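You operate a simulated robot arm through the tools that you are given. There is no shell and no other tool. Be economical: measure what you need, move in short steps, check, and stop when the job is done.

Carry out the task below with a simulated two-armed robot. There is one attempt and no reset: what you move stays moved.

Task
Put the yellow brush on top of the cool block. Put the wide blue brush on the bottom shelf of the wide trolley. Take the green brush and leave it on the oven bench. Fetch the purge block and set it on top of the grey bale on the top of the dark table. Put one of the job blocks from the top of the wide trolley on top of the parts box there. Put the blue block in the inside of the grey tray. The order is free.

The check looks at the end state, three seconds after you hand in, the way a careful person would. Anything else that was tipped, shoved, dropped, spilled or broken makes it a failure.

Robot
Two 7-joint arms with two-finger grippers on one trunk, on a base that drives. Base frame: it is fixed to the floor where the robot stands at the start and does not move with it; the origin is under the middle of the robot, x ahead of it, y to its left, z up. Readings come in m, degrees, newtons and seconds.
The left shoulder is at the start at [0.09, 0.216, 1.22], the right one opposite. With the tool pointing down near the work surface each hand reaches from about 0.18 to 0.86 m from the robot's upright axis, wherever it stands, measured 20 degrees to its own side. Places, roughly: blue block (5x5x4 cm) [-1.2, 2.7, 0.9]; bottom shelf of the wide trolley [-0.8, 0.9, 0.3]; cool block [3.75, 1.75, 1]; green brush (3x3x9 cm) [0.9, 0.1, 0.8]; grey bale (15x9x6 cm) [0.8, 0.5, 0.8]; inside of the grey tray (22x19 cm) [-4.7, 0.14, 0.8]; job block [-1, 1, 0.75]; oven bench [0.8, -1.4, 0.8]; parts box [-1, 1, 0.75]; purge block [0.5, 0.5, 0.75]; wide blue brush (11x5x8 cm) [1.4, 0.5, 0.8]; yellow brush (3x3x9 cm) [0.5, 0.1, 0.8]. Payload 3.43 kg a hand.
The TCP of each hand is the grasp point between the finger pads, 0.02 m short of the fingertips. In the tool frame z runs along the fingers and y along their closing line. The gripper opens to 0.124 m. The gripper's body begins 0.093 m behind the TCP.
Orientation is that of the tool frame in the base frame, as [roll, pitch, yaw] about the fixed x, y, z axes, in that order (R = Rz(yaw) Ry(pitch) Rx(roll)). With the fingers straight down and closing along the base's y, the tool's x points along the base's -x, its y along +y and its z along -z.

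Tools
- The arms move only by the tool step_arm. It takes "left_rows", "right_rows" or both (then of equal length, played together; a hand with none holds still); each is a list of rows, each a list of 6 numbers: the shift along the base's x, y, z in m, then the turn, a rotation vector about the base's x, y, z in degrees. In form: [[tx, ty, tz, rx, ry, rz], ...]. A call has 1 to 10 rows; each row is the pose to reach, as a shift and turn from the pose commanded when the call began. "left_gripper" and "right_gripper" are, for a hand that has rows, the finger opening in m, from 0 to 0.124, set as the call begins (left out, the last holds). Rows are played at 5 a second. More than 0.05 m and 8.6 degrees between two rows, or a gripper value outside its range, and nothing of the call is played. Where a pose cannot be reached the arm comes as near as it can. A force on the tool above 40 N (or 10 N above the force at the start of the call, whichever is more), or a blocked arm, ends the call early, and 0.2 s more pass. The fingers move at their own pace (about 0.072 m/s each) and stop on an object; they squeeze with about 42 N. The grip force told is the motor's: it shows also when the fingers shut on nothing. Time passes only in rows, and 0.2 s behind the last, so rows that repeat a pose let the fingers close. It gives the time, the measured TCP pose, the force on the tool (base axes), the opening and the grip force at its end, in the units of the frame above (readings bear some noise), with the torque about the TCP (base axes, N m) and any sound that the robot's microphone picked up, and new pictures: "show" is both (left out), scene, wrist or none (wrist: the cameras of the hands that moved).
- Cameras (640 x 400 px; columns grow to the right, rows downward): "scene" is now at [0.1496, 0.0789, 1.3571]; the picture's right is [0.98, -0.18, 0.00], its down [-0.14, -0.74, -0.66] and it looks along [0.12, 0.65, -0.75] (base axes); focal length 214 px, centre (320, 200). "left" rides on the left gripper at [0.082, -0.014, -0.14] in its tool frame; the picture's right is [0.17, 0.99, 0.00], its down [-0.83, 0.14, -0.54] and it looks along [-0.53, 0.09, 0.84] (tool axes); focal length 243 px, centre (320, 200). "right" rides on the right gripper at [0.082, 0.014, -0.14] in its tool frame; the picture's right is [-0.17, 0.99, 0.00], its down [-0.83, -0.14, -0.54] and it looks along [-0.53, -0.09, 0.84] (tool axes); focal length 243 px, centre (320, 200). There is no depth. A picture from a camera that has moved, and an enlarged one, comes with that camera's place and axes in the base frame and with its lens. The place of the scene camera against the robot may be out by one fixed shift of up to 0.012 m in any direction.
- slide_trunk(by): slides the trunk up (or, below 0, down) by that many m; the arms and the scene camera ride with it, the base frame stays. It gives what a move gives, with no picture.
- drive_base(legs): drives the robot by 1 to 6 legs, each [ahead, left, turn to the left] in m, m and degrees, along the robot's own axes; the way and the turn of a leg run together, so that a leg with both is an arc; at most 1.5 m and 180 degrees a leg. The arms and the cameras ride along, it lands a little off, and it stops where it bumps. It gives what a move gives, and a new picture of the scene camera.
- pan_tilt(pan, tilt): turns the head with the scene camera to pan (to the left, within 80 degrees either way) and tilt (down, from -29 to 69), counted from straight ahead of the robot. It gives what a move gives, and a new picture of the scene camera.
- enlarge(camera, box): a new picture of the part [left, top, right, bottom] of that camera's present view, enlarged. It takes no simulated time.
- finish_job(): hands the job in; it is judged then, once.

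Go step by step. Nothing tells you exact positions but the pictures and the camera data: compare them with the known pose of the tool, close in by small moves and look again before you grip or let go. The budget is 186 turns and 260 pictures, counting those below and the enlarged ones. Unless the task says otherwise, let go and move clear before handing in.

The tools are called after "Call:" by a JSON object that holds its "method" and its "body". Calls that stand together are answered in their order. step_arm: Moves the arms, as the interface text tells. Its arguments: {"type":"object","properties":{"left_rows":{"type":"array"},"left_gripper":{"type":"number"},"right_rows":{"type":"array"},"right_gripper":{"type":"number"},"show":{"type":"string","enum":["both","scene","wrist","none"]}},"required":[]} The other tools are called the same way: slide_trunk (by) slides the trunk up or down; drive_base (legs) drives the base; pan_tilt (pan, tilt) turns the head that bears the scene camera; enlarge (camera, box) takes an enlarged picture of a part of a camera's view; finish_job () hands the job in.

At the start:

```text
clock: 0.0
left_ee_pos: [0.4151, 0.5795, 0.9917]
left_tool_rot: [-178.9, -0.5, -175.4]
left_force: [0.1, -0.4, 0.5]
left_moment: [0.03, -0.01, 0.0]
left_finger_gap: 0.1241
left_finger_force: 0.0
right_ee_pos: [0.3487, 0.0653, 0.9801]
right_tool_rot: [-180.0, 0.1, 179.9]
right_force: [-1.0, 0.6, 0.7]
right_moment: [0.0, -0.02, 0.02]
right_finger_gap: 0.1238
right_finger_force: 0.0
trunk travel left (down, up): [-0.375, 0.216]
robot x, y, heading: [0.0014, -0.0038, 0.1]
head pan, tilt: [79.6, 49.0]
```

scene: 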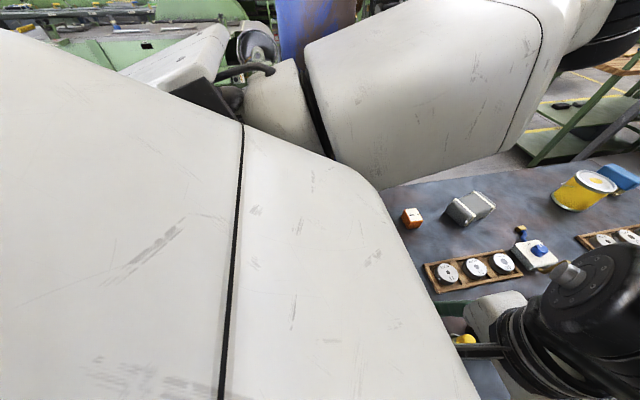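
right: 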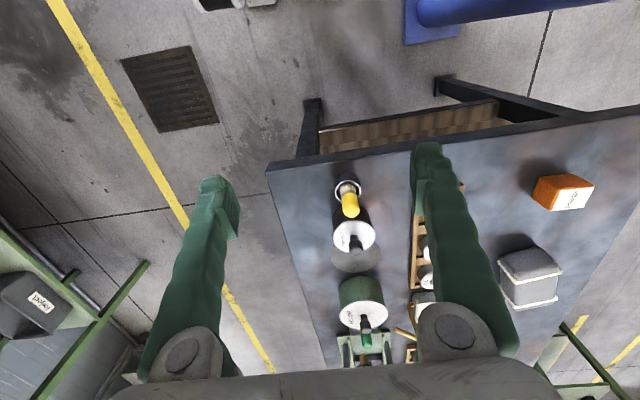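
left: 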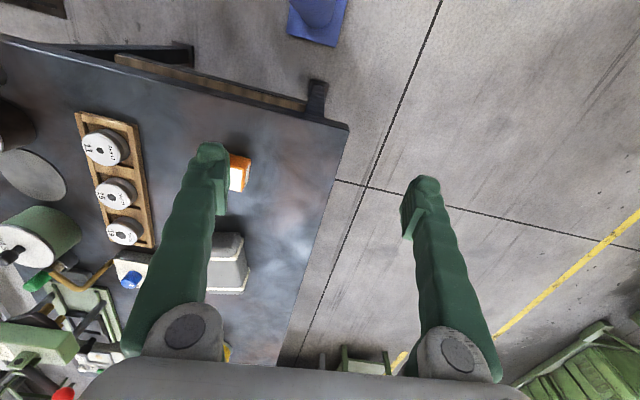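

I start by looking at the dark table from the head camera, facing ahead.

Call:
{"method": "pan_tilt", "body": {"pan": 10, "tilt": 45}}

Call:
{"method": "enlarge", "body": {"camera": "right", "box": [260, 100, 640, 400]}}

```text
clock: 1.4
left_ee_pos: [0.4136, 0.5815, 0.9928]
left_tool_rot: [-178.7, -0.3, -175.3]
left_force: [-0.3, 0.5, 0.1]
left_moment: [0.01, -0.04, 0.0]
left_finger_gap: 0.1241
left_finger_force: 0.0
right_ee_pos: [0.3488, 0.0648, 0.9799]
right_tool_rot: [180.0, 0.0, -180.0]
right_force: [-0.3, 0.3, -0.8]
right_moment: [-0.01, 0.03, 0.06]
right_finger_gap: 0.1239
right_finger_force: 0.0
trunk travel left (down, up): [-0.375, 0.216]
robot x, y, heading: [-0.0008, 0.0018, 0.0]
head pan, tilt: [10.0, 45.0]
camera scene: at [0.2155, 0.0165, 1.3626], right [0.17, -0.98, 0.0], down [-0.7, -0.12, -0.71], along [0.7, 0.12, -0.71], focal length 214 px, centre (320, 200)
```

scene: 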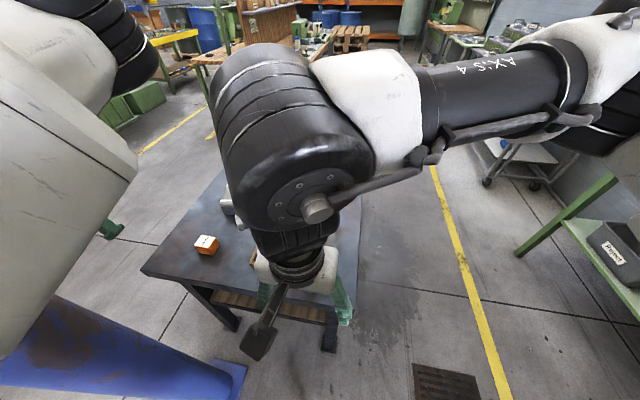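

```text
1.33 times, centred on (450, 250) of right
camera zoom: at [0.2677, 0.0797, 1.1207], right [0.17, 0.99, 0.0], down [0.83, -0.14, 0.54], along [0.53, -0.09, -0.84], focal length 324 px, centre (147, 133)
```

zoom: 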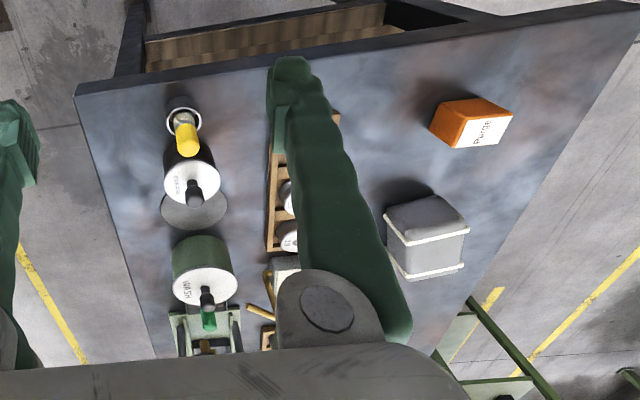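

The purge block is the orange cube with the grey bale past it, and the yellow brush stands in a ring holder. The right arm blocks the head's view, so I move it to the right.

Call:
{"method": "step_arm", "body": {"right_rows": [[0, -0.05, 0.02, 0, 0, 0], [0, -0.1, 0.04, 0, 0, 0], [0, -0.15, 0.06, 0, 0, 0], [0, -0.2, 0.06, 0, 0, 0], [0, -0.25, 0.06, 0, 0, 0], [0, -0.3, 0.06, 0, 0, 0], [0, -0.35, 0.06, 0, 0, 0], [0, -0.4, 0.06, 0, 0, 0], [0, -0.45, 0.06, 0, 0, 0]], "show": "scene"}}

```text
refused: row 1 steps farther than a row can; nothing moved
```

That row was too long once the lift was added, so I shorten the steps.

Call:
{"method": "step_arm", "body": {"right_rows": [[0, -0.045, 0.02, 0, 0, 0], [0, -0.09, 0.04, 0, 0, 0], [0, -0.135, 0.06, 0, 0, 0], [0, -0.18, 0.06, 0, 0, 0], [0, -0.225, 0.06, 0, 0, 0], [0, -0.27, 0.06, 0, 0, 0], [0, -0.315, 0.06, 0, 0, 0], [0, -0.36, 0.06, 0, 0, 0], [0, -0.405, 0.06, 0, 0, 0], [0, -0.45, 0.06, 0, 0, 0]], "show": "scene"}}

```text
clock: 3.6
left_ee_pos: [0.4133, 0.5796, 0.9927]
left_tool_rot: [-178.7, -0.4, -175.4]
left_force: [-1.5, 0.0, 0.2]
left_moment: [0.03, -0.02, 0.02]
left_finger_gap: 0.124
left_finger_force: 0.0
right_ee_pos: [0.3752, -0.2712, 1.0483]
right_tool_rot: [-179.9, 0.0, 179.8]
right_force: [-0.2, -0.1, -0.3]
right_moment: [0.03, -0.02, -0.01]
right_finger_gap: 0.1243
right_finger_force: 0.1
right hand out of reach, approached as far as the arm can: row 6, 7, 8, 9, 10
trunk travel left (down, up): [-0.375, 0.216]
robot x, y, heading: [0.0025, 0.0007, 0.0]
head pan, tilt: [10.0, 45.0]
camera scene: at [0.2141, 0.0155, 1.3628], right [0.17, -0.98, 0.0], down [-0.7, -0.12, -0.71], along [0.7, 0.12, -0.71], focal length 214 px, centre (320, 200)
```

scene: 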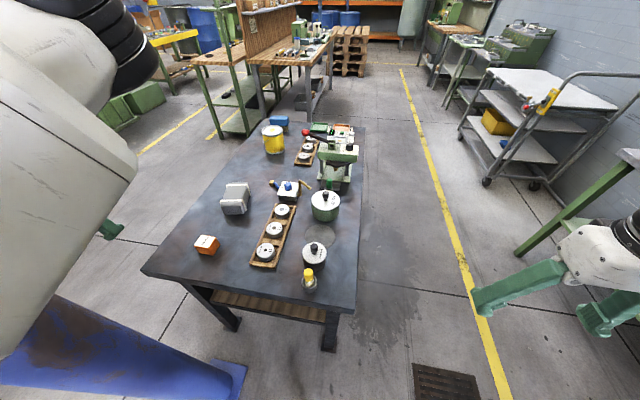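

Call:
{"method": "enlarge", "body": {"camera": "scene", "box": [180, 100, 380, 310]}}

Call:
{"method": "enlarge", "body": {"camera": "scene", "box": [240, 0, 640, 180]}}

```text
1.90 times, centred on (280, 205) of scene
camera zoom: at [0.2141, 0.0155, 1.3628], right [0.17, -0.98, 0.0], down [-0.7, -0.12, -0.71], along [0.7, 0.12, -0.71], focal length 408 px, centre (396, 190)
```

zoom: 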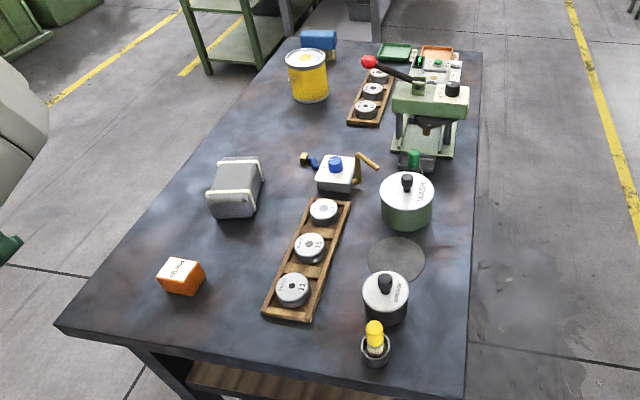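

```text
1.60 times, centred on (440, 90) of scene
camera zoom: at [0.2141, 0.0155, 1.3628], right [0.17, -0.98, 0.0], down [-0.7, -0.12, -0.71], along [0.7, 0.12, -0.71], focal length 343 px, centre (128, 376)
```

zoom: 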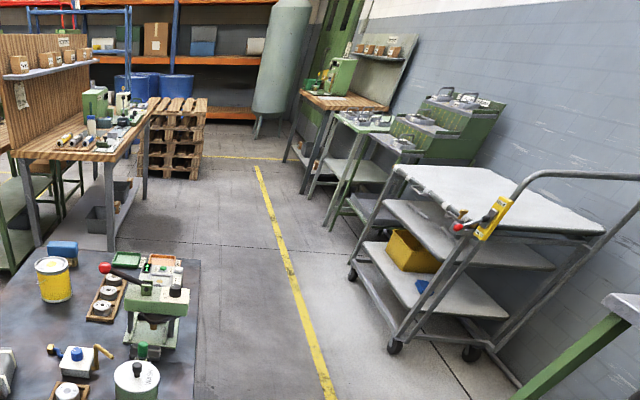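

The purge block is near [0.545, 0.45] and the bale near [0.76, 0.45]. I bring the left hand over the purge block.

Call:
{"method": "step_arm", "body": {"left_rows": [[0.03, -0.03, 0, 0, 0, -1], [0.06, -0.06, -0.01, 0, 0, -2], [0.09, -0.09, -0.02, 0, 0, -3], [0.1, -0.12, -0.04, 0, 0, -4], [0.1, -0.13, -0.08, 0, 0, -4.6], [0.1, -0.13, -0.1, 0, 0, -4.6]]}}

```text
clock: 4.3
left_ee_pos: [0.3912, 0.6135, 0.9614]
left_tool_rot: [175.6, -6.2, -164.2]
left_force: [-1.1, -0.4, -0.4]
left_moment: [0.01, 0.0, 0.01]
left_finger_gap: 0.1241
left_finger_force: 0.0
right_ee_pos: [0.3753, -0.2698, 1.0469]
right_tool_rot: [-179.9, 0.0, 179.8]
right_force: [-0.6, -0.6, -0.8]
right_moment: [-0.01, -0.03, -0.02]
right_finger_gap: 0.1236
right_finger_force: 0.1
trunk travel left (down, up): [-0.375, 0.216]
robot x, y, heading: [-0.0027, 0.0026, 0.2]
head pan, tilt: [10.0, 45.0]
stopped in row 3 (left hand): the arm was blocked; the commanded pose is now the measured one
camera scene: at [0.2144, 0.018, 1.3628], right [0.17, -0.98, 0.0], down [-0.7, -0.12, -0.71], along [0.7, 0.12, -0.71], focal length 214 px, centre (320, 200)
camera left: at [0.3341, 0.5707, 1.1058], right [-0.42, 0.9, 0.09], down [0.82, 0.34, 0.46], along [0.38, 0.27, -0.89], focal length 243 px, centre (320, 200)
```

scene: 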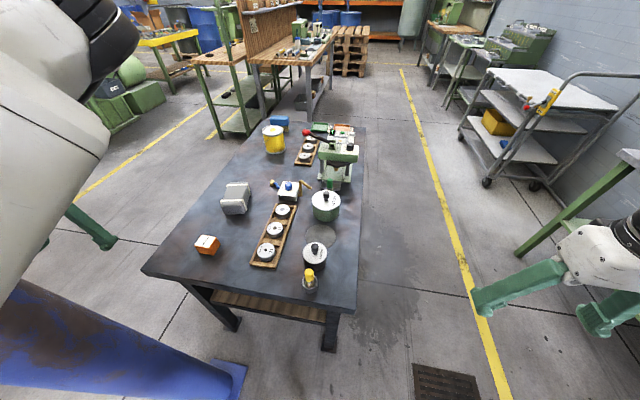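
left: 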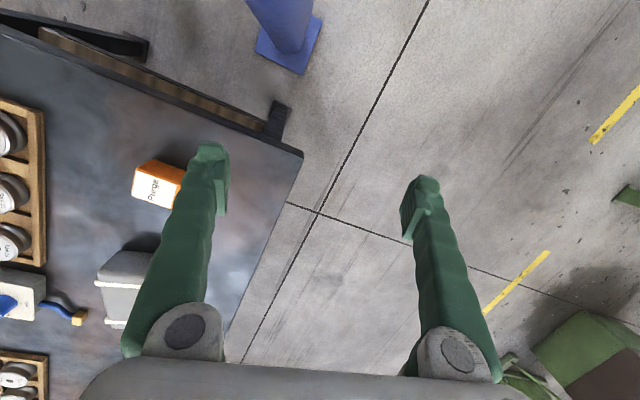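

The left arm is blocked, most likely by the blue column at about [0.25, 0.65]. I look at the arm against the column before moving again.

Call:
{"method": "pan_tilt", "body": {"pan": 60, "tilt": 25}}

```text
clock: 5.5
left_ee_pos: [0.3934, 0.6117, 0.9603]
left_tool_rot: [175.5, -6.2, -164.2]
left_force: [0.1, -0.4, -0.1]
left_moment: [-0.02, -0.01, 0.01]
left_finger_gap: 0.124
left_finger_force: 0.1
right_ee_pos: [0.3757, -0.2716, 1.047]
right_tool_rot: [-179.8, -0.1, 179.7]
right_force: [-0.3, -0.9, -0.5]
right_moment: [0.02, -0.05, -0.02]
right_finger_gap: 0.1239
right_finger_force: 0.1
trunk travel left (down, up): [-0.375, 0.216]
robot x, y, heading: [0.001, 0.0004, -0.2]
head pan, tilt: [60.0, 25.0]
camera scene: at [0.1815, 0.0821, 1.3932], right [0.87, -0.5, 0.0], down [-0.21, -0.37, -0.91], along [0.45, 0.78, -0.42], focal length 214 px, centre (320, 200)
```

scene: 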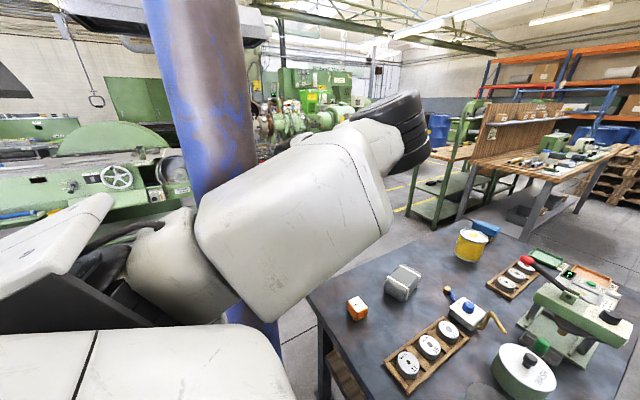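

The column stands right behind the left elbow. I drive a little to the right to clear it, then face the head forward.

Call:
{"method": "drive_base", "body": {"legs": [[0, -0.12, 0]]}}

Call:
{"method": "pan_tilt", "body": {"pan": 10, "tilt": 45}}

```text
clock: 7.8
left_ee_pos: [0.3939, 0.4922, 0.9593]
left_tool_rot: [175.5, -6.2, -164.2]
left_force: [-0.1, 0.6, -0.6]
left_moment: [0.0, 0.01, 0.01]
left_finger_gap: 0.124
left_finger_force: 0.1
right_ee_pos: [0.3762, -0.3913, 1.0481]
right_tool_rot: [-179.9, -0.1, 179.9]
right_force: [0.5, -0.6, 0.8]
right_moment: [0.0, 0.0, 0.02]
right_finger_gap: 0.1242
right_finger_force: 0.0
trunk travel left (down, up): [-0.375, 0.216]
robot x, y, heading: [0.0007, -0.1204, -0.2]
head pan, tilt: [60.0, 25.0]
camera scene: at [0.1815, -0.0382, 1.3932], right [0.87, -0.5, 0.0], down [-0.21, -0.37, -0.91], along [0.45, 0.79, -0.42], focal length 214 px, centre (320, 200)
```

scene: 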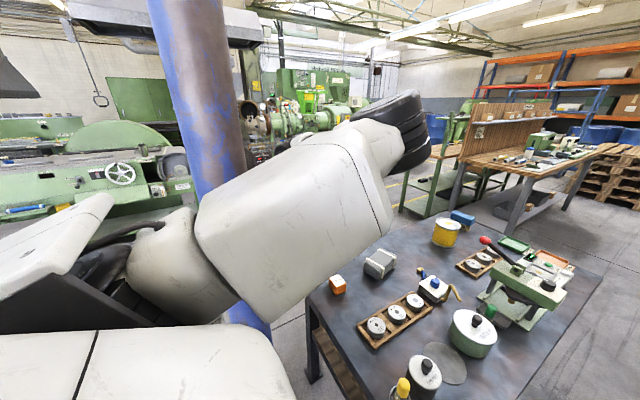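

```text
clock: 8.9
left_ee_pos: [0.3929, 0.4929, 0.9604]
left_tool_rot: [175.4, -6.2, -164.1]
left_force: [-0.4, -0.3, 0.2]
left_moment: [0.0, -0.02, 0.01]
left_finger_gap: 0.1238
left_finger_force: 0.1
right_ee_pos: [0.3759, -0.3907, 1.0471]
right_tool_rot: [-179.9, -0.1, 179.9]
right_force: [-0.2, 0.3, 0.4]
right_moment: [0.0, 0.01, 0.01]
right_finger_gap: 0.1239
right_finger_force: 0.0
trunk travel left (down, up): [-0.375, 0.216]
robot x, y, heading: [0.0012, -0.1185, 0.1]
head pan, tilt: [10.0, 45.0]
camera scene: at [0.2156, -0.104, 1.3626], right [0.18, -0.98, 0.0], down [-0.7, -0.12, -0.71], along [0.7, 0.12, -0.71], focal length 214 px, centre (320, 200)
```

scene: 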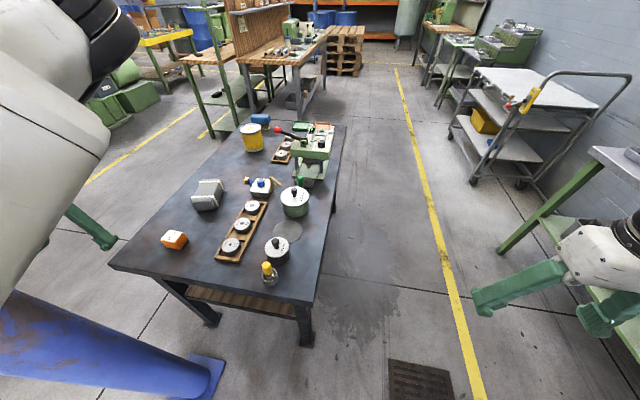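

The yellow brush top is at about [0.468, 0.087]. I bring the right hand over it, fingers closing along y.

Call:
{"method": "step_arm", "body": {"right_rows": [[0, 0.048, 0, 0, 0, 0], [0, 0.096, 0, 0, 0, 0], [0, 0.144, 0, 0, 0, 0], [0, 0.192, 0, 0, 0, 0], [0, 0.24, 0, 0, 0, 0], [0, 0.288, 0, 0, 0, 0], [0, 0.336, 0, 0, 0, 0], [0.01, 0.384, 0, 0, 0, 0], [0.02, 0.43, -0.01, 0, 0, 0], [0.04, 0.465, -0.02, 0, 0, 0]], "right_gripper": 0.08, "show": "wrist"}}

```text
clock: 11.1
left_ee_pos: [0.3936, 0.4924, 0.9592]
left_tool_rot: [175.6, -6.3, -164.2]
left_force: [0.0, 0.1, 0.4]
left_moment: [0.01, 0.0, 0.01]
left_finger_gap: 0.1238
left_finger_force: 0.0
right_ee_pos: [0.4783, 0.0122, 1.0698]
right_tool_rot: [175.4, -0.2, 170.5]
right_force: [-0.1, 0.0, -0.2]
right_moment: [-0.05, -0.01, 0.02]
right_finger_gap: 0.0799
right_finger_force: 0.1
right hand out of reach, approached as far as the arm can: row 10
trunk travel left (down, up): [-0.375, 0.216]
robot x, y, heading: [-0.0033, -0.121, -0.3]
head pan, tilt: [10.0, 45.0]
stopped in row 10 (right hand): the arm was blocked; the commanded pose is now the measured one
camera right: at [0.3981, 0.028, 1.2112], right [0.32, 0.94, 0.08], down [0.79, -0.32, 0.52], along [0.52, -0.11, -0.85], focal length 243 px, centre (320, 200)
```

right: 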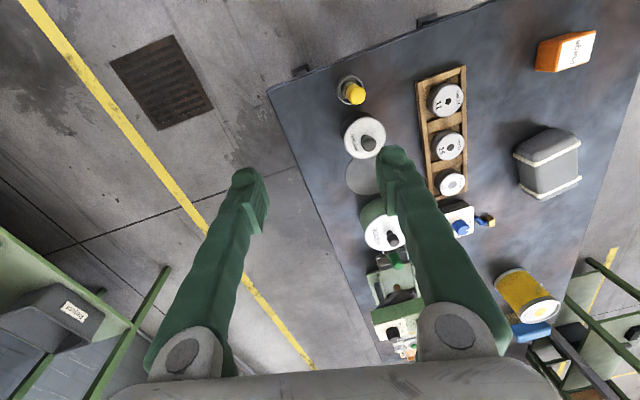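

The right arm cannot reach across the body to the brush. I will work from the aisle to the right of the table instead, so I tuck both hands first.

Call:
{"method": "step_arm", "body": {"left_rows": [[0, 0, 0.02, 0, 0, -1], [-0.004, -0.02, 0.05, -0.4, -1, -2], [-0.008, -0.06, 0.08, -0.8, -2, -4], [-0.012, -0.09, 0.09, -1.2, -3, -6], [-0.016, -0.12, 0.09, -1.6, -4, -8], [-0.02, -0.16, 0.09, -2, -5, -10], [-0.024, -0.19, 0.09, -2.2, -6, -12], [-0.028, -0.22, 0.09, -2.4, -7, -14], [-0.032, -0.26, 0.09, -2.6, -7.2, -16], [-0.034, -0.29, 0.09, -2.6, -7.2, -16]], "right_rows": [[-0.02, -0.04, 0, 0, 0, 1], [-0.04, -0.08, 0, -0.5, 0, 2], [-0.06, -0.12, 0, -1, 0, 3], [-0.08, -0.16, 0, -1.5, 0, 4], [-0.1, -0.2, 0, -2, 0, 5], [-0.12, -0.24, 0, -2.5, 0.6, 6], [-0.12, -0.28, 0, -3, 0.6, 7], [-0.12, -0.32, 0, -3.5, 0.6, 8], [-0.12, -0.36, 0, -4, 0.6, 9], [-0.12, -0.39, 0, -4.5, 0.6, 9.5]], "show": "none"}}

Call:
{"method": "pan_tilt", "body": {"pan": -40, "tilt": 45}}

```text
refused: row 3 steps farther than a row can; nothing moved
```

```text
clock: 12.3
left_ee_pos: [0.3933, 0.4913, 0.9587]
left_tool_rot: [175.5, -6.2, -164.2]
left_force: [0.2, 0.6, 0.3]
left_moment: [0.0, 0.01, 0.0]
left_finger_gap: 0.124
left_finger_force: 0.1
right_ee_pos: [0.4762, 0.012, 1.0691]
right_tool_rot: [175.4, -0.3, 170.7]
right_force: [-0.4, -0.3, -0.7]
right_moment: [0.02, -0.01, -0.02]
right_finger_gap: 0.0801
right_finger_force: 0.0
trunk travel left (down, up): [-0.375, 0.216]
robot x, y, heading: [0.0002, -0.1198, -0.0]
head pan, tilt: [-40.0, 45.0]
camera scene: at [0.1979, -0.1707, 1.3626], right [-0.64, -0.77, 0.0], down [-0.54, 0.45, -0.71], along [0.54, -0.45, -0.71], focal length 214 px, centre (320, 200)
```

scene: 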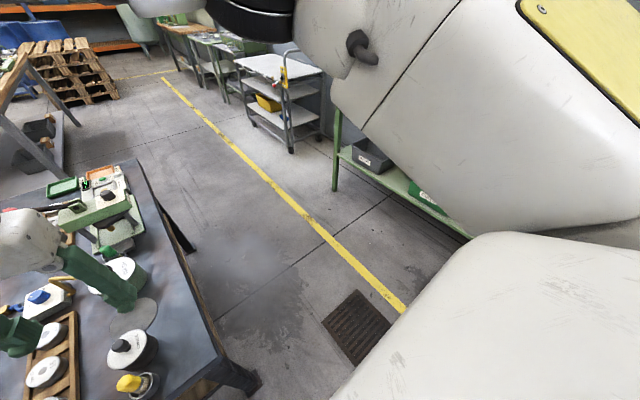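

The table's right edge is near y = -0.05 and the bench front near y = -1.2, so the aisle is wide enough. I resend the tuck with shorter steps.

Call:
{"method": "step_arm", "body": {"left_rows": [[0, 0, 0.02, 0, 0, -1], [-0.004, -0.02, 0.05, -0.4, -1, -2], [-0.008, -0.05, 0.08, -0.8, -2, -4], [-0.012, -0.085, 0.09, -1.2, -3, -6], [-0.016, -0.12, 0.09, -1.6, -4, -8], [-0.02, -0.155, 0.09, -2, -5, -10], [-0.024, -0.19, 0.09, -2.2, -6, -12], [-0.028, -0.22, 0.09, -2.4, -7, -14], [-0.032, -0.26, 0.09, -2.6, -7.2, -16], [-0.034, -0.29, 0.09, -2.6, -7.2, -16]], "right_rows": [[-0.02, -0.04, 0, 0, 0, 1], [-0.04, -0.08, 0, -0.5, 0, 2], [-0.06, -0.12, 0, -1, 0, 3], [-0.08, -0.16, 0, -1.5, 0, 4], [-0.1, -0.2, 0, -2, 0, 5], [-0.12, -0.24, 0, -2.5, 0.6, 6], [-0.12, -0.28, 0, -3, 0.6, 7], [-0.12, -0.32, 0, -3.5, 0.6, 8], [-0.12, -0.36, 0, -4, 0.6, 9], [-0.12, -0.39, 0, -4.5, 0.6, 9.5]], "show": "scene"}}

```text
clock: 13.3
left_ee_pos: [0.3461, 0.4336, 1.0236]
left_tool_rot: [-176.4, -4.4, -161.5]
left_force: [0.0, -0.9, -0.6]
left_moment: [0.0, 0.01, 0.0]
left_finger_gap: 0.1239
left_finger_force: 0.0
right_ee_pos: [0.3986, -0.1399, 1.0676]
right_tool_rot: [176.8, -0.1, 174.6]
right_force: [-0.4, 0.3, -0.2]
right_moment: [0.02, 0.0, 0.04]
right_finger_gap: 0.0799
right_finger_force: 0.1
trunk travel left (down, up): [-0.375, 0.216]
robot x, y, heading: [-0.0032, -0.1193, -0.0]
head pan, tilt: [-40.0, 45.0]
stopped in row 5 (left hand): the arm was blocked; the commanded pose is now the measured one
camera scene: at [0.1976, -0.1725, 1.3626], right [-0.64, -0.77, 0.0], down [-0.54, 0.46, -0.71], along [0.54, -0.45, -0.71], focal length 214 px, centre (320, 200)
```

scene: 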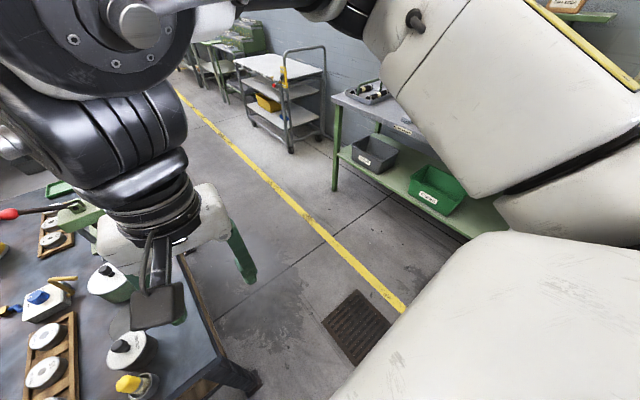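

The left elbow still touches the column, so I drive further right before tucking.

Call:
{"method": "drive_base", "body": {"legs": [[0, -0.35, 0]]}}

Call:
{"method": "step_arm", "body": {"left_rows": [[0, -0.01, 0, -0.7, -0.6, -2], [0, -0.04, 0, -1.4, -1.2, -4], [0, -0.08, 0.01, -2, -1.8, -7], [0, -0.12, 0.02, -2.5, -2.4, -10], [0, -0.16, 0.03, -3, -3, -13], [0, -0.2, 0.03, -3.4, -3.6, -16], [0, -0.23, 0.03, -3.4, -3.6, -18]], "right_rows": [[0, -0.04, 0, 0, 0, 1], [0, -0.08, 0, 0, 0, 2], [0, -0.12, 0, 0, 0, 3], [-0.02, -0.16, 0, -1, 0, 4], [-0.03, -0.2, 0, -2, 0, 5], [-0.03, -0.22, 0, -3, 0, 5], [-0.03, -0.24, 0, -3.2, 0, 5.4]], "show": "scene"}}

```text
clock: 18.5
left_ee_pos: [0.3465, 0.0841, 1.0241]
left_tool_rot: [-176.3, -4.5, -161.7]
left_force: [-0.1, 0.7, 0.3]
left_moment: [0.03, 0.04, 0.01]
left_finger_gap: 0.1242
left_finger_force: 0.0
right_ee_pos: [0.3988, -0.491, 1.0681]
right_tool_rot: [176.9, -0.1, 174.6]
right_force: [1.1, 1.1, -0.1]
right_moment: [0.0, -0.04, 0.02]
right_finger_gap: 0.0797
right_finger_force: 0.2
trunk travel left (down, up): [-0.375, 0.216]
robot x, y, heading: [-0.0012, -0.4713, -0.0]
head pan, tilt: [-40.0, 45.0]
camera scene: at [0.1977, -0.5224, 1.3626], right [-0.64, -0.77, 0.0], down [-0.54, 0.45, -0.71], along [0.54, -0.46, -0.71], focal length 214 px, centre (320, 200)
```

scene: 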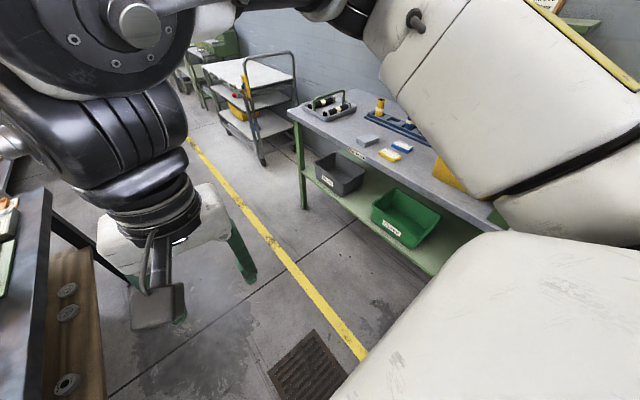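

```text
clock: 19.4
left_ee_pos: [0.3108, 0.0164, 1.0161]
left_tool_rot: [-167.6, -4.6, -159.4]
left_force: [-0.4, -0.4, 0.2]
left_moment: [0.01, -0.04, -0.02]
left_finger_gap: 0.1239
left_finger_force: 0.1
right_ee_pos: [0.3928, -0.6185, 1.0677]
right_tool_rot: [177.1, -0.1, 177.7]
right_force: [-0.6, -0.6, -0.2]
right_moment: [0.04, -0.03, -0.02]
right_finger_gap: 0.08
right_finger_force: 0.1
trunk travel left (down, up): [-0.375, 0.216]
robot x, y, heading: [0.0001, -0.473, -0.2]
head pan, tilt: [-40.0, 45.0]
stopped in row 4 (left hand): the arm was blocked; the commanded pose is now the measured one
camera scene: at [0.1962, -0.5242, 1.3628], right [-0.64, -0.77, 0.0], down [-0.54, 0.46, -0.71], along [0.54, -0.45, -0.71], focal length 214 px, centre (320, 200)
```

scene: 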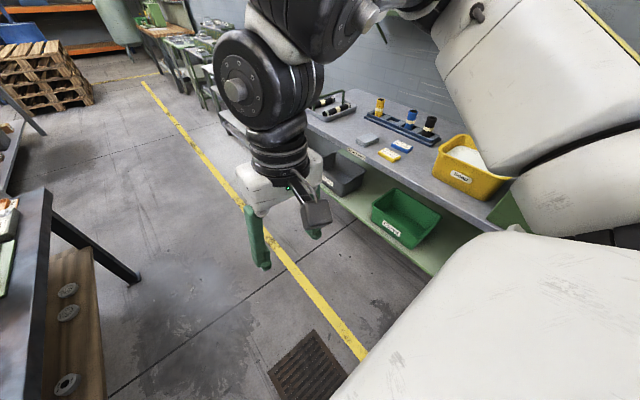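

Now the left arm is blocked well away from the column, so it may be hitting its own body or a joint limit. I look at it.

Call:
{"method": "pan_tilt", "body": {"pan": 60, "tilt": 40}}

```text
clock: 21.2
left_ee_pos: [0.3121, 0.0171, 1.0164]
left_tool_rot: [-167.7, -4.9, -159.5]
left_force: [0.2, 0.1, -0.2]
left_moment: [-0.01, -0.03, 0.02]
left_finger_gap: 0.1241
left_finger_force: 0.1
right_ee_pos: [0.3952, -0.619, 1.0679]
right_tool_rot: [177.2, 0.0, 177.8]
right_force: [-0.3, 0.0, 0.9]
right_moment: [-0.01, 0.02, 0.0]
right_finger_gap: 0.0799
right_finger_force: 0.1
trunk travel left (down, up): [-0.375, 0.216]
robot x, y, heading: [0.0015, -0.4706, 0.0]
head pan, tilt: [60.0, 40.0]
camera scene: at [0.1781, -0.3965, 1.3699], right [0.87, -0.5, 0.0], down [-0.32, -0.56, -0.77], along [0.38, 0.66, -0.64], focal length 214 px, centre (320, 200)
```

scene: 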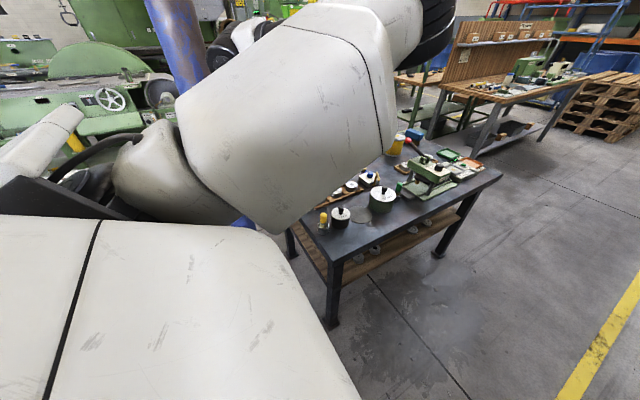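

The arm looks folded awkwardly. I move the left hand back toward its starting pose relative to the robot and straighten the tool.

Call:
{"method": "step_arm", "body": {"left_rows": [[0.02, 0.02, 0.01, 2, 0, -2], [0.04, 0.04, 0.02, 4, 0, -4], [0.06, 0.06, 0.02, 6, 0, -7], [0.08, 0.08, 0.02, 8, 0, -10], [0.1, 0.1, 0.02, 10, 0, -13], [0.1, 0.1, 0.02, 12, 0, -16], [0.1, 0.1, 0.02, 13, 0, -20]], "show": "scene"}}

```text
clock: 22.8
left_ee_pos: [0.411, 0.1173, 1.0338]
left_tool_rot: [-179.4, -2.0, -178.5]
left_force: [-0.7, 1.1, 1.4]
left_moment: [-0.1, -0.03, 0.02]
left_finger_gap: 0.1242
left_finger_force: 0.1
right_ee_pos: [0.3935, -0.6186, 1.0679]
right_tool_rot: [177.2, -0.1, 177.8]
right_force: [-0.3, 0.2, 0.0]
right_moment: [0.01, 0.01, -0.01]
right_finger_gap: 0.0802
right_finger_force: 0.1
trunk travel left (down, up): [-0.375, 0.216]
robot x, y, heading: [0.0032, -0.47, 0.1]
head pan, tilt: [60.0, 40.0]
camera scene: at [0.178, -0.3961, 1.3698], right [0.87, -0.5, 0.0], down [-0.32, -0.56, -0.77], along [0.38, 0.66, -0.64], focal length 214 px, centre (320, 200)
```

scene: 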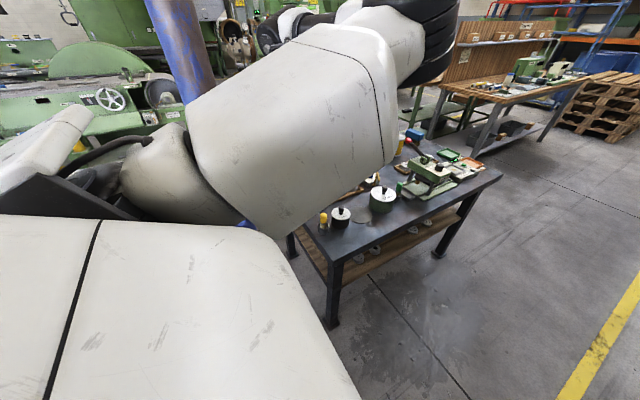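

The arm is free now and sits close to the yellow brush, so I take the yellow brush with the left hand from here.

Call:
{"method": "step_arm", "body": {"left_rows": [[0.02, -0.01, 0, 0, 0, 0], [0.04, -0.02, -0.02, 0.6, -2, -1], [0.045, -0.03, -0.06, 0.6, -2, -1.5], [0.045, -0.03, -0.1, 0.6, -2, -1.5]], "left_gripper": 0.08, "show": "wrist"}}

```text
clock: 24.0
left_ee_pos: [0.4384, 0.1067, 0.9324]
left_tool_rot: [-179.3, 0.2, -175.8]
left_force: [0.1, -0.4, 0.6]
left_moment: [0.01, -0.01, 0.02]
left_finger_gap: 0.0798
left_finger_force: 0.1
right_ee_pos: [0.3929, -0.6179, 1.0673]
right_tool_rot: [177.1, -0.1, 177.9]
right_force: [0.4, 0.1, -0.6]
right_moment: [-0.01, 0.0, 0.03]
right_finger_gap: 0.0801
right_finger_force: 0.0
trunk travel left (down, up): [-0.375, 0.216]
robot x, y, heading: [0.0023, -0.4707, -0.1]
head pan, tilt: [60.0, 40.0]
stopped in row 4 (left hand): the arm was blocked; the commanded pose is now the measured one
camera left: at [0.3562, 0.087, 1.0718], right [-0.24, 0.97, -0.01], down [0.82, 0.21, 0.54], along [0.53, 0.12, -0.84], focal length 243 px, centre (320, 200)
```

left: 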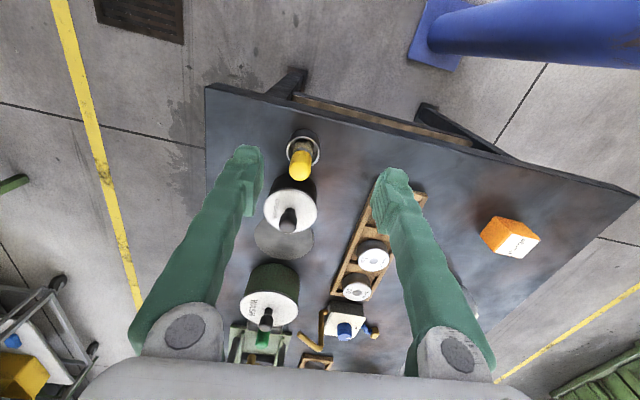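

The brush is at about [0.483, 0.088] by the wrist camera. I try a gentle descent from here.

Call:
{"method": "step_arm", "body": {"left_rows": [[0.01, 0, -0.01, 0, 0, 0], [0.02, 0, -0.02, 0, 0, 0], [0.03, 0, -0.03, 0, 0, 0], [0.045, 0, -0.03, 0, 0, 0]], "show": "wrist"}}

```text
clock: 25.0
left_ee_pos: [0.4727, 0.1191, 0.902]
left_tool_rot: [179.6, -0.7, -174.9]
left_force: [-1.0, 0.5, -0.2]
left_moment: [0.0, -0.01, 0.02]
left_finger_gap: 0.0799
left_finger_force: 0.0
right_ee_pos: [0.3942, -0.6179, 1.068]
right_tool_rot: [177.3, 0.0, 177.7]
right_force: [-0.1, -0.3, -0.5]
right_moment: [0.01, 0.0, 0.01]
right_finger_gap: 0.0798
right_finger_force: 0.0
trunk travel left (down, up): [-0.375, 0.216]
robot x, y, heading: [-0.0008, -0.4719, 0.2]
head pan, tilt: [60.0, 40.0]
camera left: at [0.3938, 0.0964, 1.0414], right [-0.25, 0.97, 0.01], down [0.82, 0.21, 0.53], along [0.51, 0.14, -0.85], focal length 243 px, centre (320, 200)
```

left: 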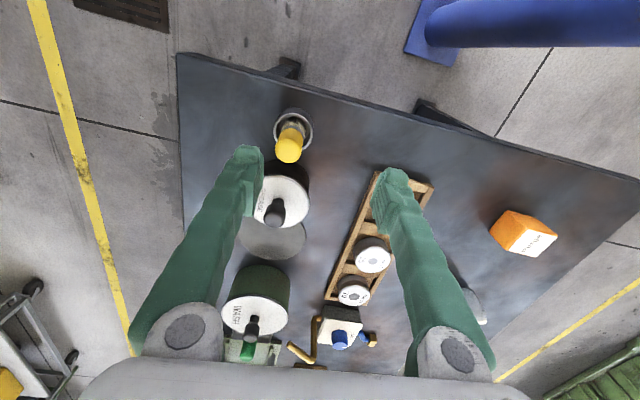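

The left arm resists inward motion, so I use the base for the last 3 cm.

Call:
{"method": "drive_base", "body": {"legs": [[0.008, -0.03, 0]]}}

Call:
{"method": "step_arm", "body": {"left_rows": [[0, 0, -0.02, 0, 0, 0], [0, 0, -0.04, 0, 0, 0]], "show": "wrist"}}

```text
clock: 26.1
left_ee_pos: [0.4822, 0.0874, 0.9013]
left_tool_rot: [-180.0, -0.5, -174.8]
left_force: [-0.5, -0.1, -0.4]
left_moment: [-0.03, -0.02, 0.05]
left_finger_gap: 0.08
left_finger_force: 0.0
right_ee_pos: [0.4019, -0.6472, 1.067]
right_tool_rot: [177.3, 0.0, 177.9]
right_force: [0.2, 0.2, 0.8]
right_moment: [0.02, -0.01, -0.01]
right_finger_gap: 0.08
right_finger_force: 0.2
trunk travel left (down, up): [-0.375, 0.216]
robot x, y, heading: [0.0094, -0.5023, -0.0]
head pan, tilt: [60.0, 40.0]
camera scene: at [0.186, -0.4255, 1.3699], right [0.87, -0.5, 0.0], down [-0.32, -0.56, -0.77], along [0.38, 0.66, -0.64], focal length 214 px, centre (320, 200)
```

scene: 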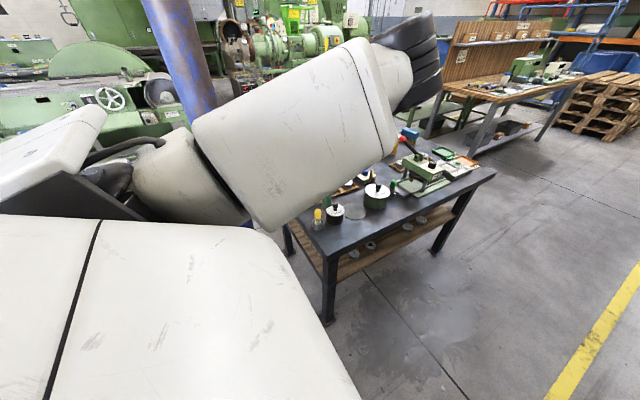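

```text
clock: 26.7
left_ee_pos: [0.4835, 0.0878, 0.8593]
left_tool_rot: [-179.9, -0.4, -174.9]
left_force: [0.2, 0.3, 0.0]
left_moment: [-0.01, 0.03, -0.01]
left_finger_gap: 0.0803
left_finger_force: 0.1
right_ee_pos: [0.4034, -0.6472, 1.0681]
right_tool_rot: [177.2, -0.1, 177.9]
right_force: [0.2, -0.9, -0.2]
right_moment: [-0.01, 0.0, 0.02]
right_finger_gap: 0.0803
right_finger_force: 0.1
trunk travel left (down, up): [-0.375, 0.216]
robot x, y, heading: [0.0105, -0.5052, 0.1]
head pan, tilt: [60.0, 40.0]
camera left: at [0.4034, 0.0655, 1.0003], right [-0.25, 0.97, 0.0], down [0.82, 0.21, 0.53], along [0.52, 0.14, -0.85], focal length 243 px, centre (320, 200)
```

left: 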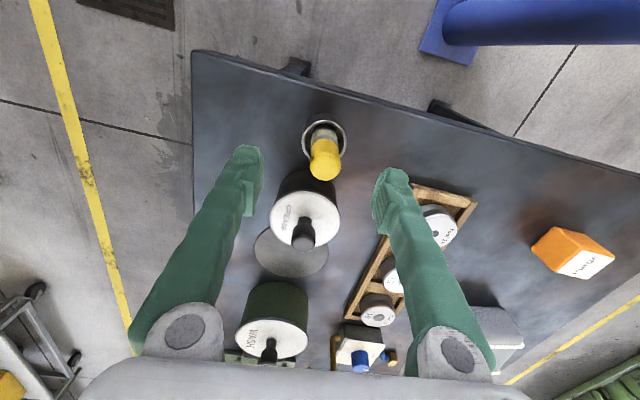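

The brush is centred between the fingers. I descend and close on it.

Call:
{"method": "step_arm", "body": {"left_rows": [[0, 0.002, -0.02, 0, 0, 0], [0, 0.002, -0.04, 0, 0, 0], [0, 0.002, -0.06, 0, 0, 0]], "show": "wrist"}}

Call:
{"method": "step_arm", "body": {"left_rows": [[0, 0, 0, 0, 0, 0], [0, 0, 0, 0, 0, 0], [0, 0, 0, 0, 0, 0]], "left_gripper": 0.0, "show": "none"}}

```text
clock: 27.5
left_ee_pos: [0.4827, 0.0896, 0.8007]
left_tool_rot: [-180.0, -0.4, -174.9]
left_force: [0.5, 1.3, 0.0]
left_moment: [0.0, 0.02, -0.01]
left_finger_gap: 0.0801
left_finger_force: 0.1
right_ee_pos: [0.4025, -0.6469, 1.068]
right_tool_rot: [177.2, -0.1, 177.9]
right_force: [0.5, -0.3, -0.1]
right_moment: [0.0, 0.01, 0.02]
right_finger_gap: 0.0801
right_finger_force: 0.1
trunk travel left (down, up): [-0.375, 0.216]
robot x, y, heading: [0.0088, -0.4996, 0.1]
head pan, tilt: [60.0, 40.0]
camera left: at [0.4036, 0.0683, 0.9406], right [-0.25, 0.97, 0.0], down [0.82, 0.21, 0.53], along [0.52, 0.14, -0.85], focal length 243 px, centre (320, 200)
```

left: 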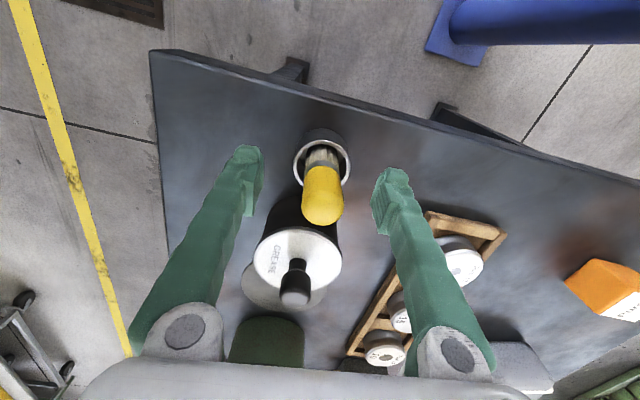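

```text
clock: 28.3
left_ee_pos: [0.4822, 0.091, 0.8014]
left_tool_rot: [-179.9, -0.5, -174.8]
left_force: [-0.9, -0.2, -0.4]
left_moment: [0.0, -0.02, -0.01]
left_finger_gap: 0.0238
left_finger_force: 42.5
right_ee_pos: [0.4021, -0.6479, 1.0662]
right_tool_rot: [177.1, -0.1, 177.9]
right_force: [0.0, -0.5, 0.7]
right_moment: [-0.02, 0.0, -0.01]
right_finger_gap: 0.0801
right_finger_force: 0.1
trunk travel left (down, up): [-0.375, 0.216]
robot x, y, heading: [0.0106, -0.5061, -0.1]
head pan, tilt: [60.0, 40.0]
```

The left hand holds the brush with the fingers 2.4 cm apart. I lift it straight up.

Call:
{"method": "step_arm", "body": {"left_rows": [[0, 0, 0.03, 0, 0, 0], [0, 0, 0.06, 0, 0, 0], [0, 0, 0.1, 0, 0, 0], [0, 0, 0.15, 0, 0, 0], [0, 0, 0.2, 0, 0, 0], [0, 0, 0.24, 0, 0, 0]], "show": "wrist"}}

```text
clock: 29.9
left_ee_pos: [0.449, 0.1348, 1.0585]
left_tool_rot: [175.5, -1.3, -169.8]
left_force: [1.0, 0.5, -1.4]
left_moment: [-0.01, -0.01, -0.01]
left_finger_gap: 0.0235
left_finger_force: 42.1
right_ee_pos: [0.4034, -0.6471, 1.0667]
right_tool_rot: [177.2, -0.2, 177.9]
right_force: [0.1, 0.6, -0.2]
right_moment: [0.0, 0.04, 0.03]
right_finger_gap: 0.08
right_finger_force: 0.0
trunk travel left (down, up): [-0.375, 0.216]
robot x, y, heading: [0.0058, -0.5006, -0.0]
head pan, tilt: [60.0, 40.0]
stopped in row 6 (left hand): the arm was blocked; the commanded pose is now the measured one
camera left: at [0.3754, 0.0955, 1.1974], right [-0.34, 0.94, 0.08], down [0.81, 0.24, 0.53], along [0.48, 0.24, -0.84], focal length 243 px, centre (320, 200)
```

left: 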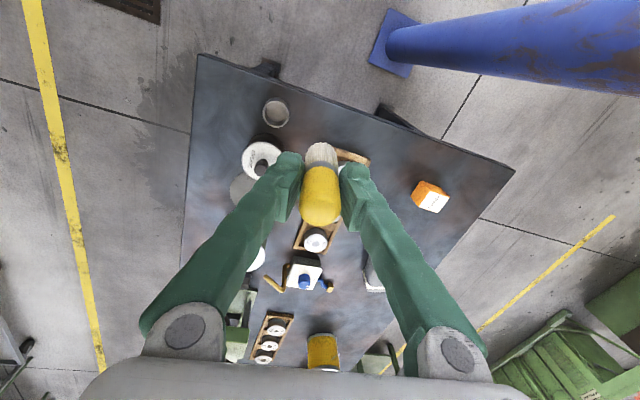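

The brush is out of its holder. I raise the trunk for clearance and drive into the aisle, turning to face the table's side.

Call:
{"method": "slide_trunk", "body": {"by": 0.15}}

Call:
{"method": "drive_base", "body": {"legs": [[0.75, -0.05, 0]]}}

Call:
{"method": "drive_base", "body": {"legs": [[0, 0, 90]]}}

Call:
{"method": "pan_tilt", "body": {"pan": -15, "tilt": 50}}

```text
clock: 31.6
left_ee_pos: [0.4367, 0.1474, 1.2049]
left_tool_rot: [174.4, -2.4, -168.2]
left_force: [-0.7, 0.1, -0.6]
left_moment: [-0.02, -0.01, 0.04]
left_finger_gap: 0.0235
left_finger_force: 42.2
right_ee_pos: [0.4027, -0.6464, 1.2164]
right_tool_rot: [177.2, -0.2, 177.9]
right_force: [0.0, 0.9, 0.1]
right_moment: [-0.02, 0.02, -0.01]
right_finger_gap: 0.0798
right_finger_force: 0.0
trunk travel left (down, up): [-0.525, 0.066]
robot x, y, heading: [0.0078, -0.5001, 0.2]
head pan, tilt: [60.0, 40.0]
```

```text
clock: 36.6
left_ee_pos: [1.1956, 0.0845, 1.2053]
left_tool_rot: [176.0, -1.2, -169.3]
left_force: [-0.2, 0.6, -1.1]
left_moment: [0.02, 0.0, 0.01]
left_finger_gap: 0.0237
left_finger_force: 41.5
right_ee_pos: [1.1487, -0.6996, 1.2173]
right_tool_rot: [177.2, 0.0, 177.7]
right_force: [0.6, 0.0, 1.0]
right_moment: [-0.01, 0.0, 0.04]
right_finger_gap: 0.08
right_finger_force: 0.1
trunk travel left (down, up): [-0.525, 0.066]
robot x, y, heading: [0.7561, -0.5541, 0.0]
head pan, tilt: [60.0, 40.0]
camera scene: at [0.8729, -0.4781, 1.5351], right [0.86, -0.5, 0.0], down [-0.32, -0.56, -0.77], along [0.39, 0.66, -0.64], focal length 214 px, centre (320, 200)
```

scene: 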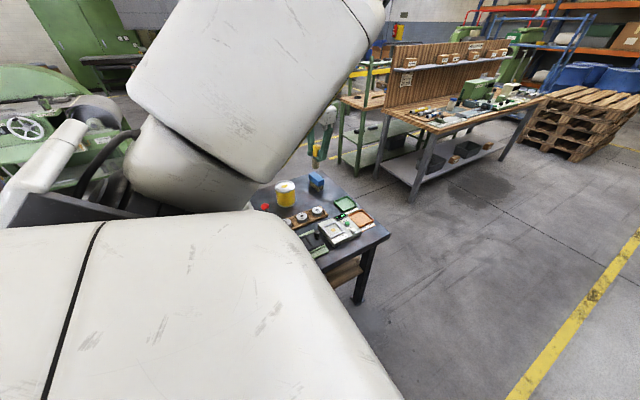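

```text
clock: 42.2
left_ee_pos: [0.121, -0.1112, 1.2039]
left_tool_rot: [176.1, -1.3, -79.6]
left_force: [0.5, -0.5, -1.3]
left_moment: [-0.04, -0.01, 0.0]
left_finger_gap: 0.0236
left_finger_force: 41.3
right_ee_pos: [0.906, -0.1604, 1.2168]
right_tool_rot: [177.1, -0.1, -92.7]
right_force: [-0.1, 0.2, -0.5]
right_moment: [-0.01, -0.03, -0.02]
right_finger_gap: 0.0801
right_finger_force: 0.1
trunk travel left (down, up): [-0.525, 0.066]
robot x, y, heading: [0.7552, -0.5558, 89.4]
head pan, tilt: [60.0, 40.0]
camera scene: at [0.6804, -0.4298, 1.535], right [0.51, 0.86, 0.0], down [0.55, -0.33, -0.77], along [-0.66, 0.39, -0.64], focal length 214 px, centre (320, 200)
```

scene: 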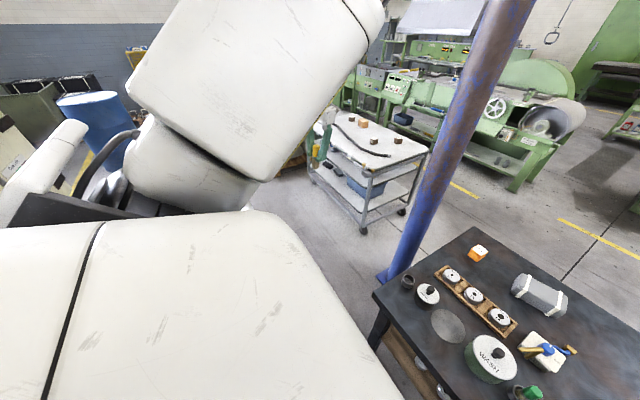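

```text
clock: 43.7
left_ee_pos: [0.1201, -0.1113, 1.2041]
left_tool_rot: [176.0, -1.2, -79.6]
left_force: [0.3, 0.3, -0.2]
left_moment: [0.01, 0.0, 0.0]
left_finger_gap: 0.0234
left_finger_force: 41.7
right_ee_pos: [0.9045, -0.1603, 1.2177]
right_tool_rot: [177.2, -0.2, -92.6]
right_force: [-0.3, -0.8, -0.6]
right_moment: [-0.01, 0.01, -0.04]
right_finger_gap: 0.0799
right_finger_force: 0.1
trunk travel left (down, up): [-0.525, 0.066]
robot x, y, heading: [0.7549, -0.5507, 89.3]
head pan, tilt: [-15.0, 50.0]
camera scene: at [0.7741, -0.3989, 1.5209], right [0.96, -0.27, 0.0], down [-0.21, -0.74, -0.64], along [0.17, 0.62, -0.77], focal length 214 px, centre (320, 200)
```

scene: 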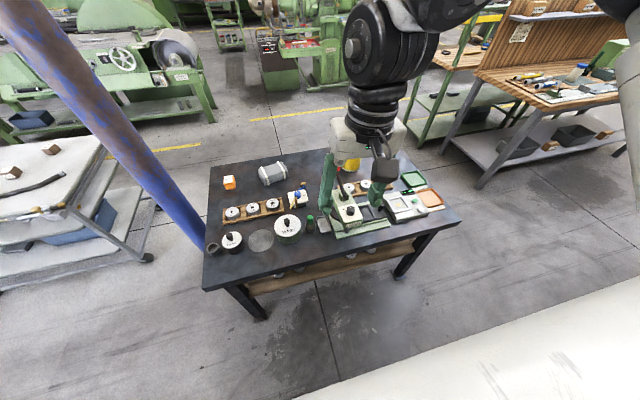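

The whole table is in view now. I enlarge the area around the green brush.

Call:
{"method": "enlarge", "body": {"camera": "scene", "box": [240, 160, 400, 260]}}

Call:
{"method": "enlarge", "body": {"camera": "right", "box": [0, 0, 640, 400]}}

```text
4.00 times, centred on (320, 210) of scene
camera zoom: at [0.7741, -0.3989, 1.5209], right [0.96, -0.27, 0.0], down [-0.21, -0.74, -0.64], along [0.17, 0.62, -0.77], focal length 858 px, centre (320, 160)
```

zoom: 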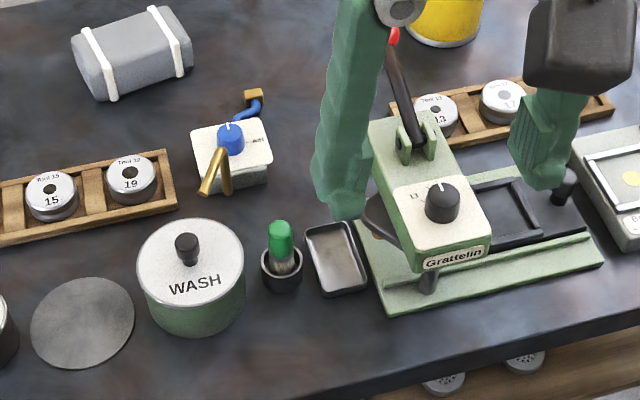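

```text
1.00 times, centred on (320, 200) of right (not enlarged: the box is as wide or as high as the picture)
camera zoom: at [0.8961, -0.2425, 1.3584], right [-0.98, 0.21, 0.05], down [0.21, 0.82, 0.53], along [0.07, 0.53, -0.85], focal length 243 px, centre (320, 200)
```

zoom: 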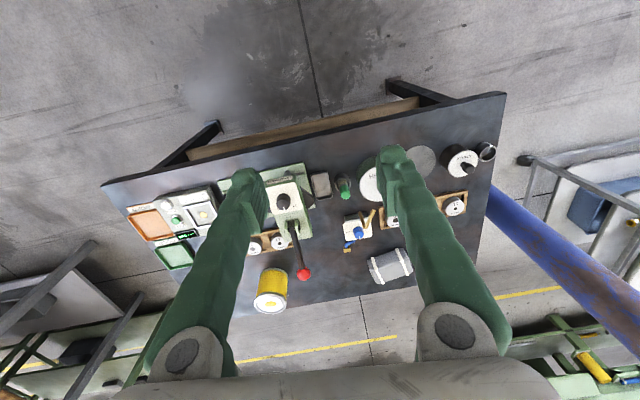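

The green brush stands at about [0.872, 0.078] in a cup between the wash pot and the press. Closing along y avoids both, so I bring the right hand above and turn it.

Call:
{"method": "step_arm", "body": {"right_rows": [[-0.006, 0.04, 0, 0, -1, 0], [-0.012, 0.08, 0, 0, -2, 0], [-0.018, 0.12, 0, 0, -2.8, 0], [-0.024, 0.16, 0, 0, -2.8, 0], [-0.03, 0.2, -0.01, 0, -2.8, 0], [-0.032, 0.235, -0.03, 0, -2.8, 0], [-0.032, 0.235, -0.06, 0, -2.8, 0]], "show": "none"}}

Call:
{"method": "step_arm", "body": {"right_rows": [[0, 0, 0, 0, 0, -8.5], [0, 0, 0, 0, 0, -17], [0, 0, 0, 0, 0, -25.5], [0, 0, 0, 0, 0, -34], [0, 0, 0, 0, 0, -42.5], [0, 0, 0, 0, 0, -51], [0, 0, 0, 0, 0, -59.5], [0, 0, 0, 0, 0, -68], [0, 0, 0, 0, 0, -76.5], [0, 0, 0, 0, 0, -85]], "show": "wrist"}}

```text
clock: 45.3
left_ee_pos: [0.1187, -0.1125, 1.2043]
left_tool_rot: [176.2, -1.1, -79.5]
left_force: [0.2, 0.2, -1.0]
left_moment: [0.02, 0.01, 0.04]
left_finger_gap: 0.0238
left_finger_force: 41.7
right_ee_pos: [0.8414, 0.0326, 1.165]
right_tool_rot: [179.7, 0.4, -93.2]
right_force: [-0.6, -0.4, 0.0]
right_moment: [0.03, -0.03, 0.0]
right_finger_gap: 0.0801
right_finger_force: 0.0
right hand out of reach, approached as far as the arm can: row 1, 2, 4, 5, 6, 7
trunk travel left (down, up): [-0.525, 0.066]
robot x, y, heading: [0.7573, -0.5539, 89.5]
head pan, tilt: [-15.0, 50.0]
```

```text
clock: 47.5
left_ee_pos: [0.1193, -0.1108, 1.2039]
left_tool_rot: [176.1, -1.3, -79.5]
left_force: [-0.7, -0.3, -0.3]
left_moment: [-0.02, -0.01, -0.01]
left_finger_gap: 0.0234
left_finger_force: 41.4
right_ee_pos: [0.8423, 0.0313, 1.1622]
right_tool_rot: [179.9, 0.0, -177.9]
right_force: [-0.1, -0.3, -0.2]
right_moment: [0.02, -0.01, 0.01]
right_finger_gap: 0.08
right_finger_force: 0.1
trunk travel left (down, up): [-0.525, 0.066]
robot x, y, heading: [0.7593, -0.5498, 89.4]
head pan, tilt: [-15.0, 50.0]
camera right: at [0.7611, 0.0429, 1.3022], right [0.13, 0.99, 0.0], down [0.84, -0.11, 0.54], along [0.53, -0.07, -0.84], focal length 243 px, centre (320, 200)
```

right: 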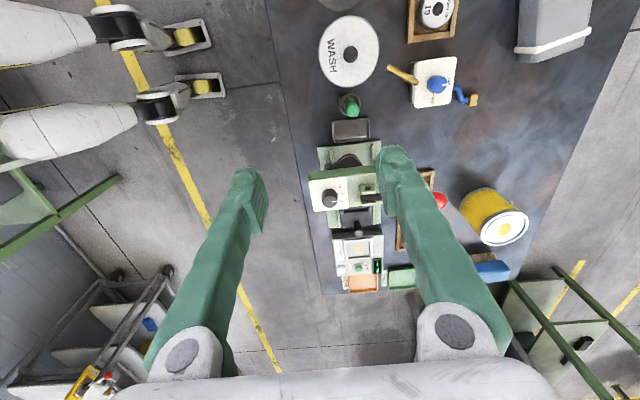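

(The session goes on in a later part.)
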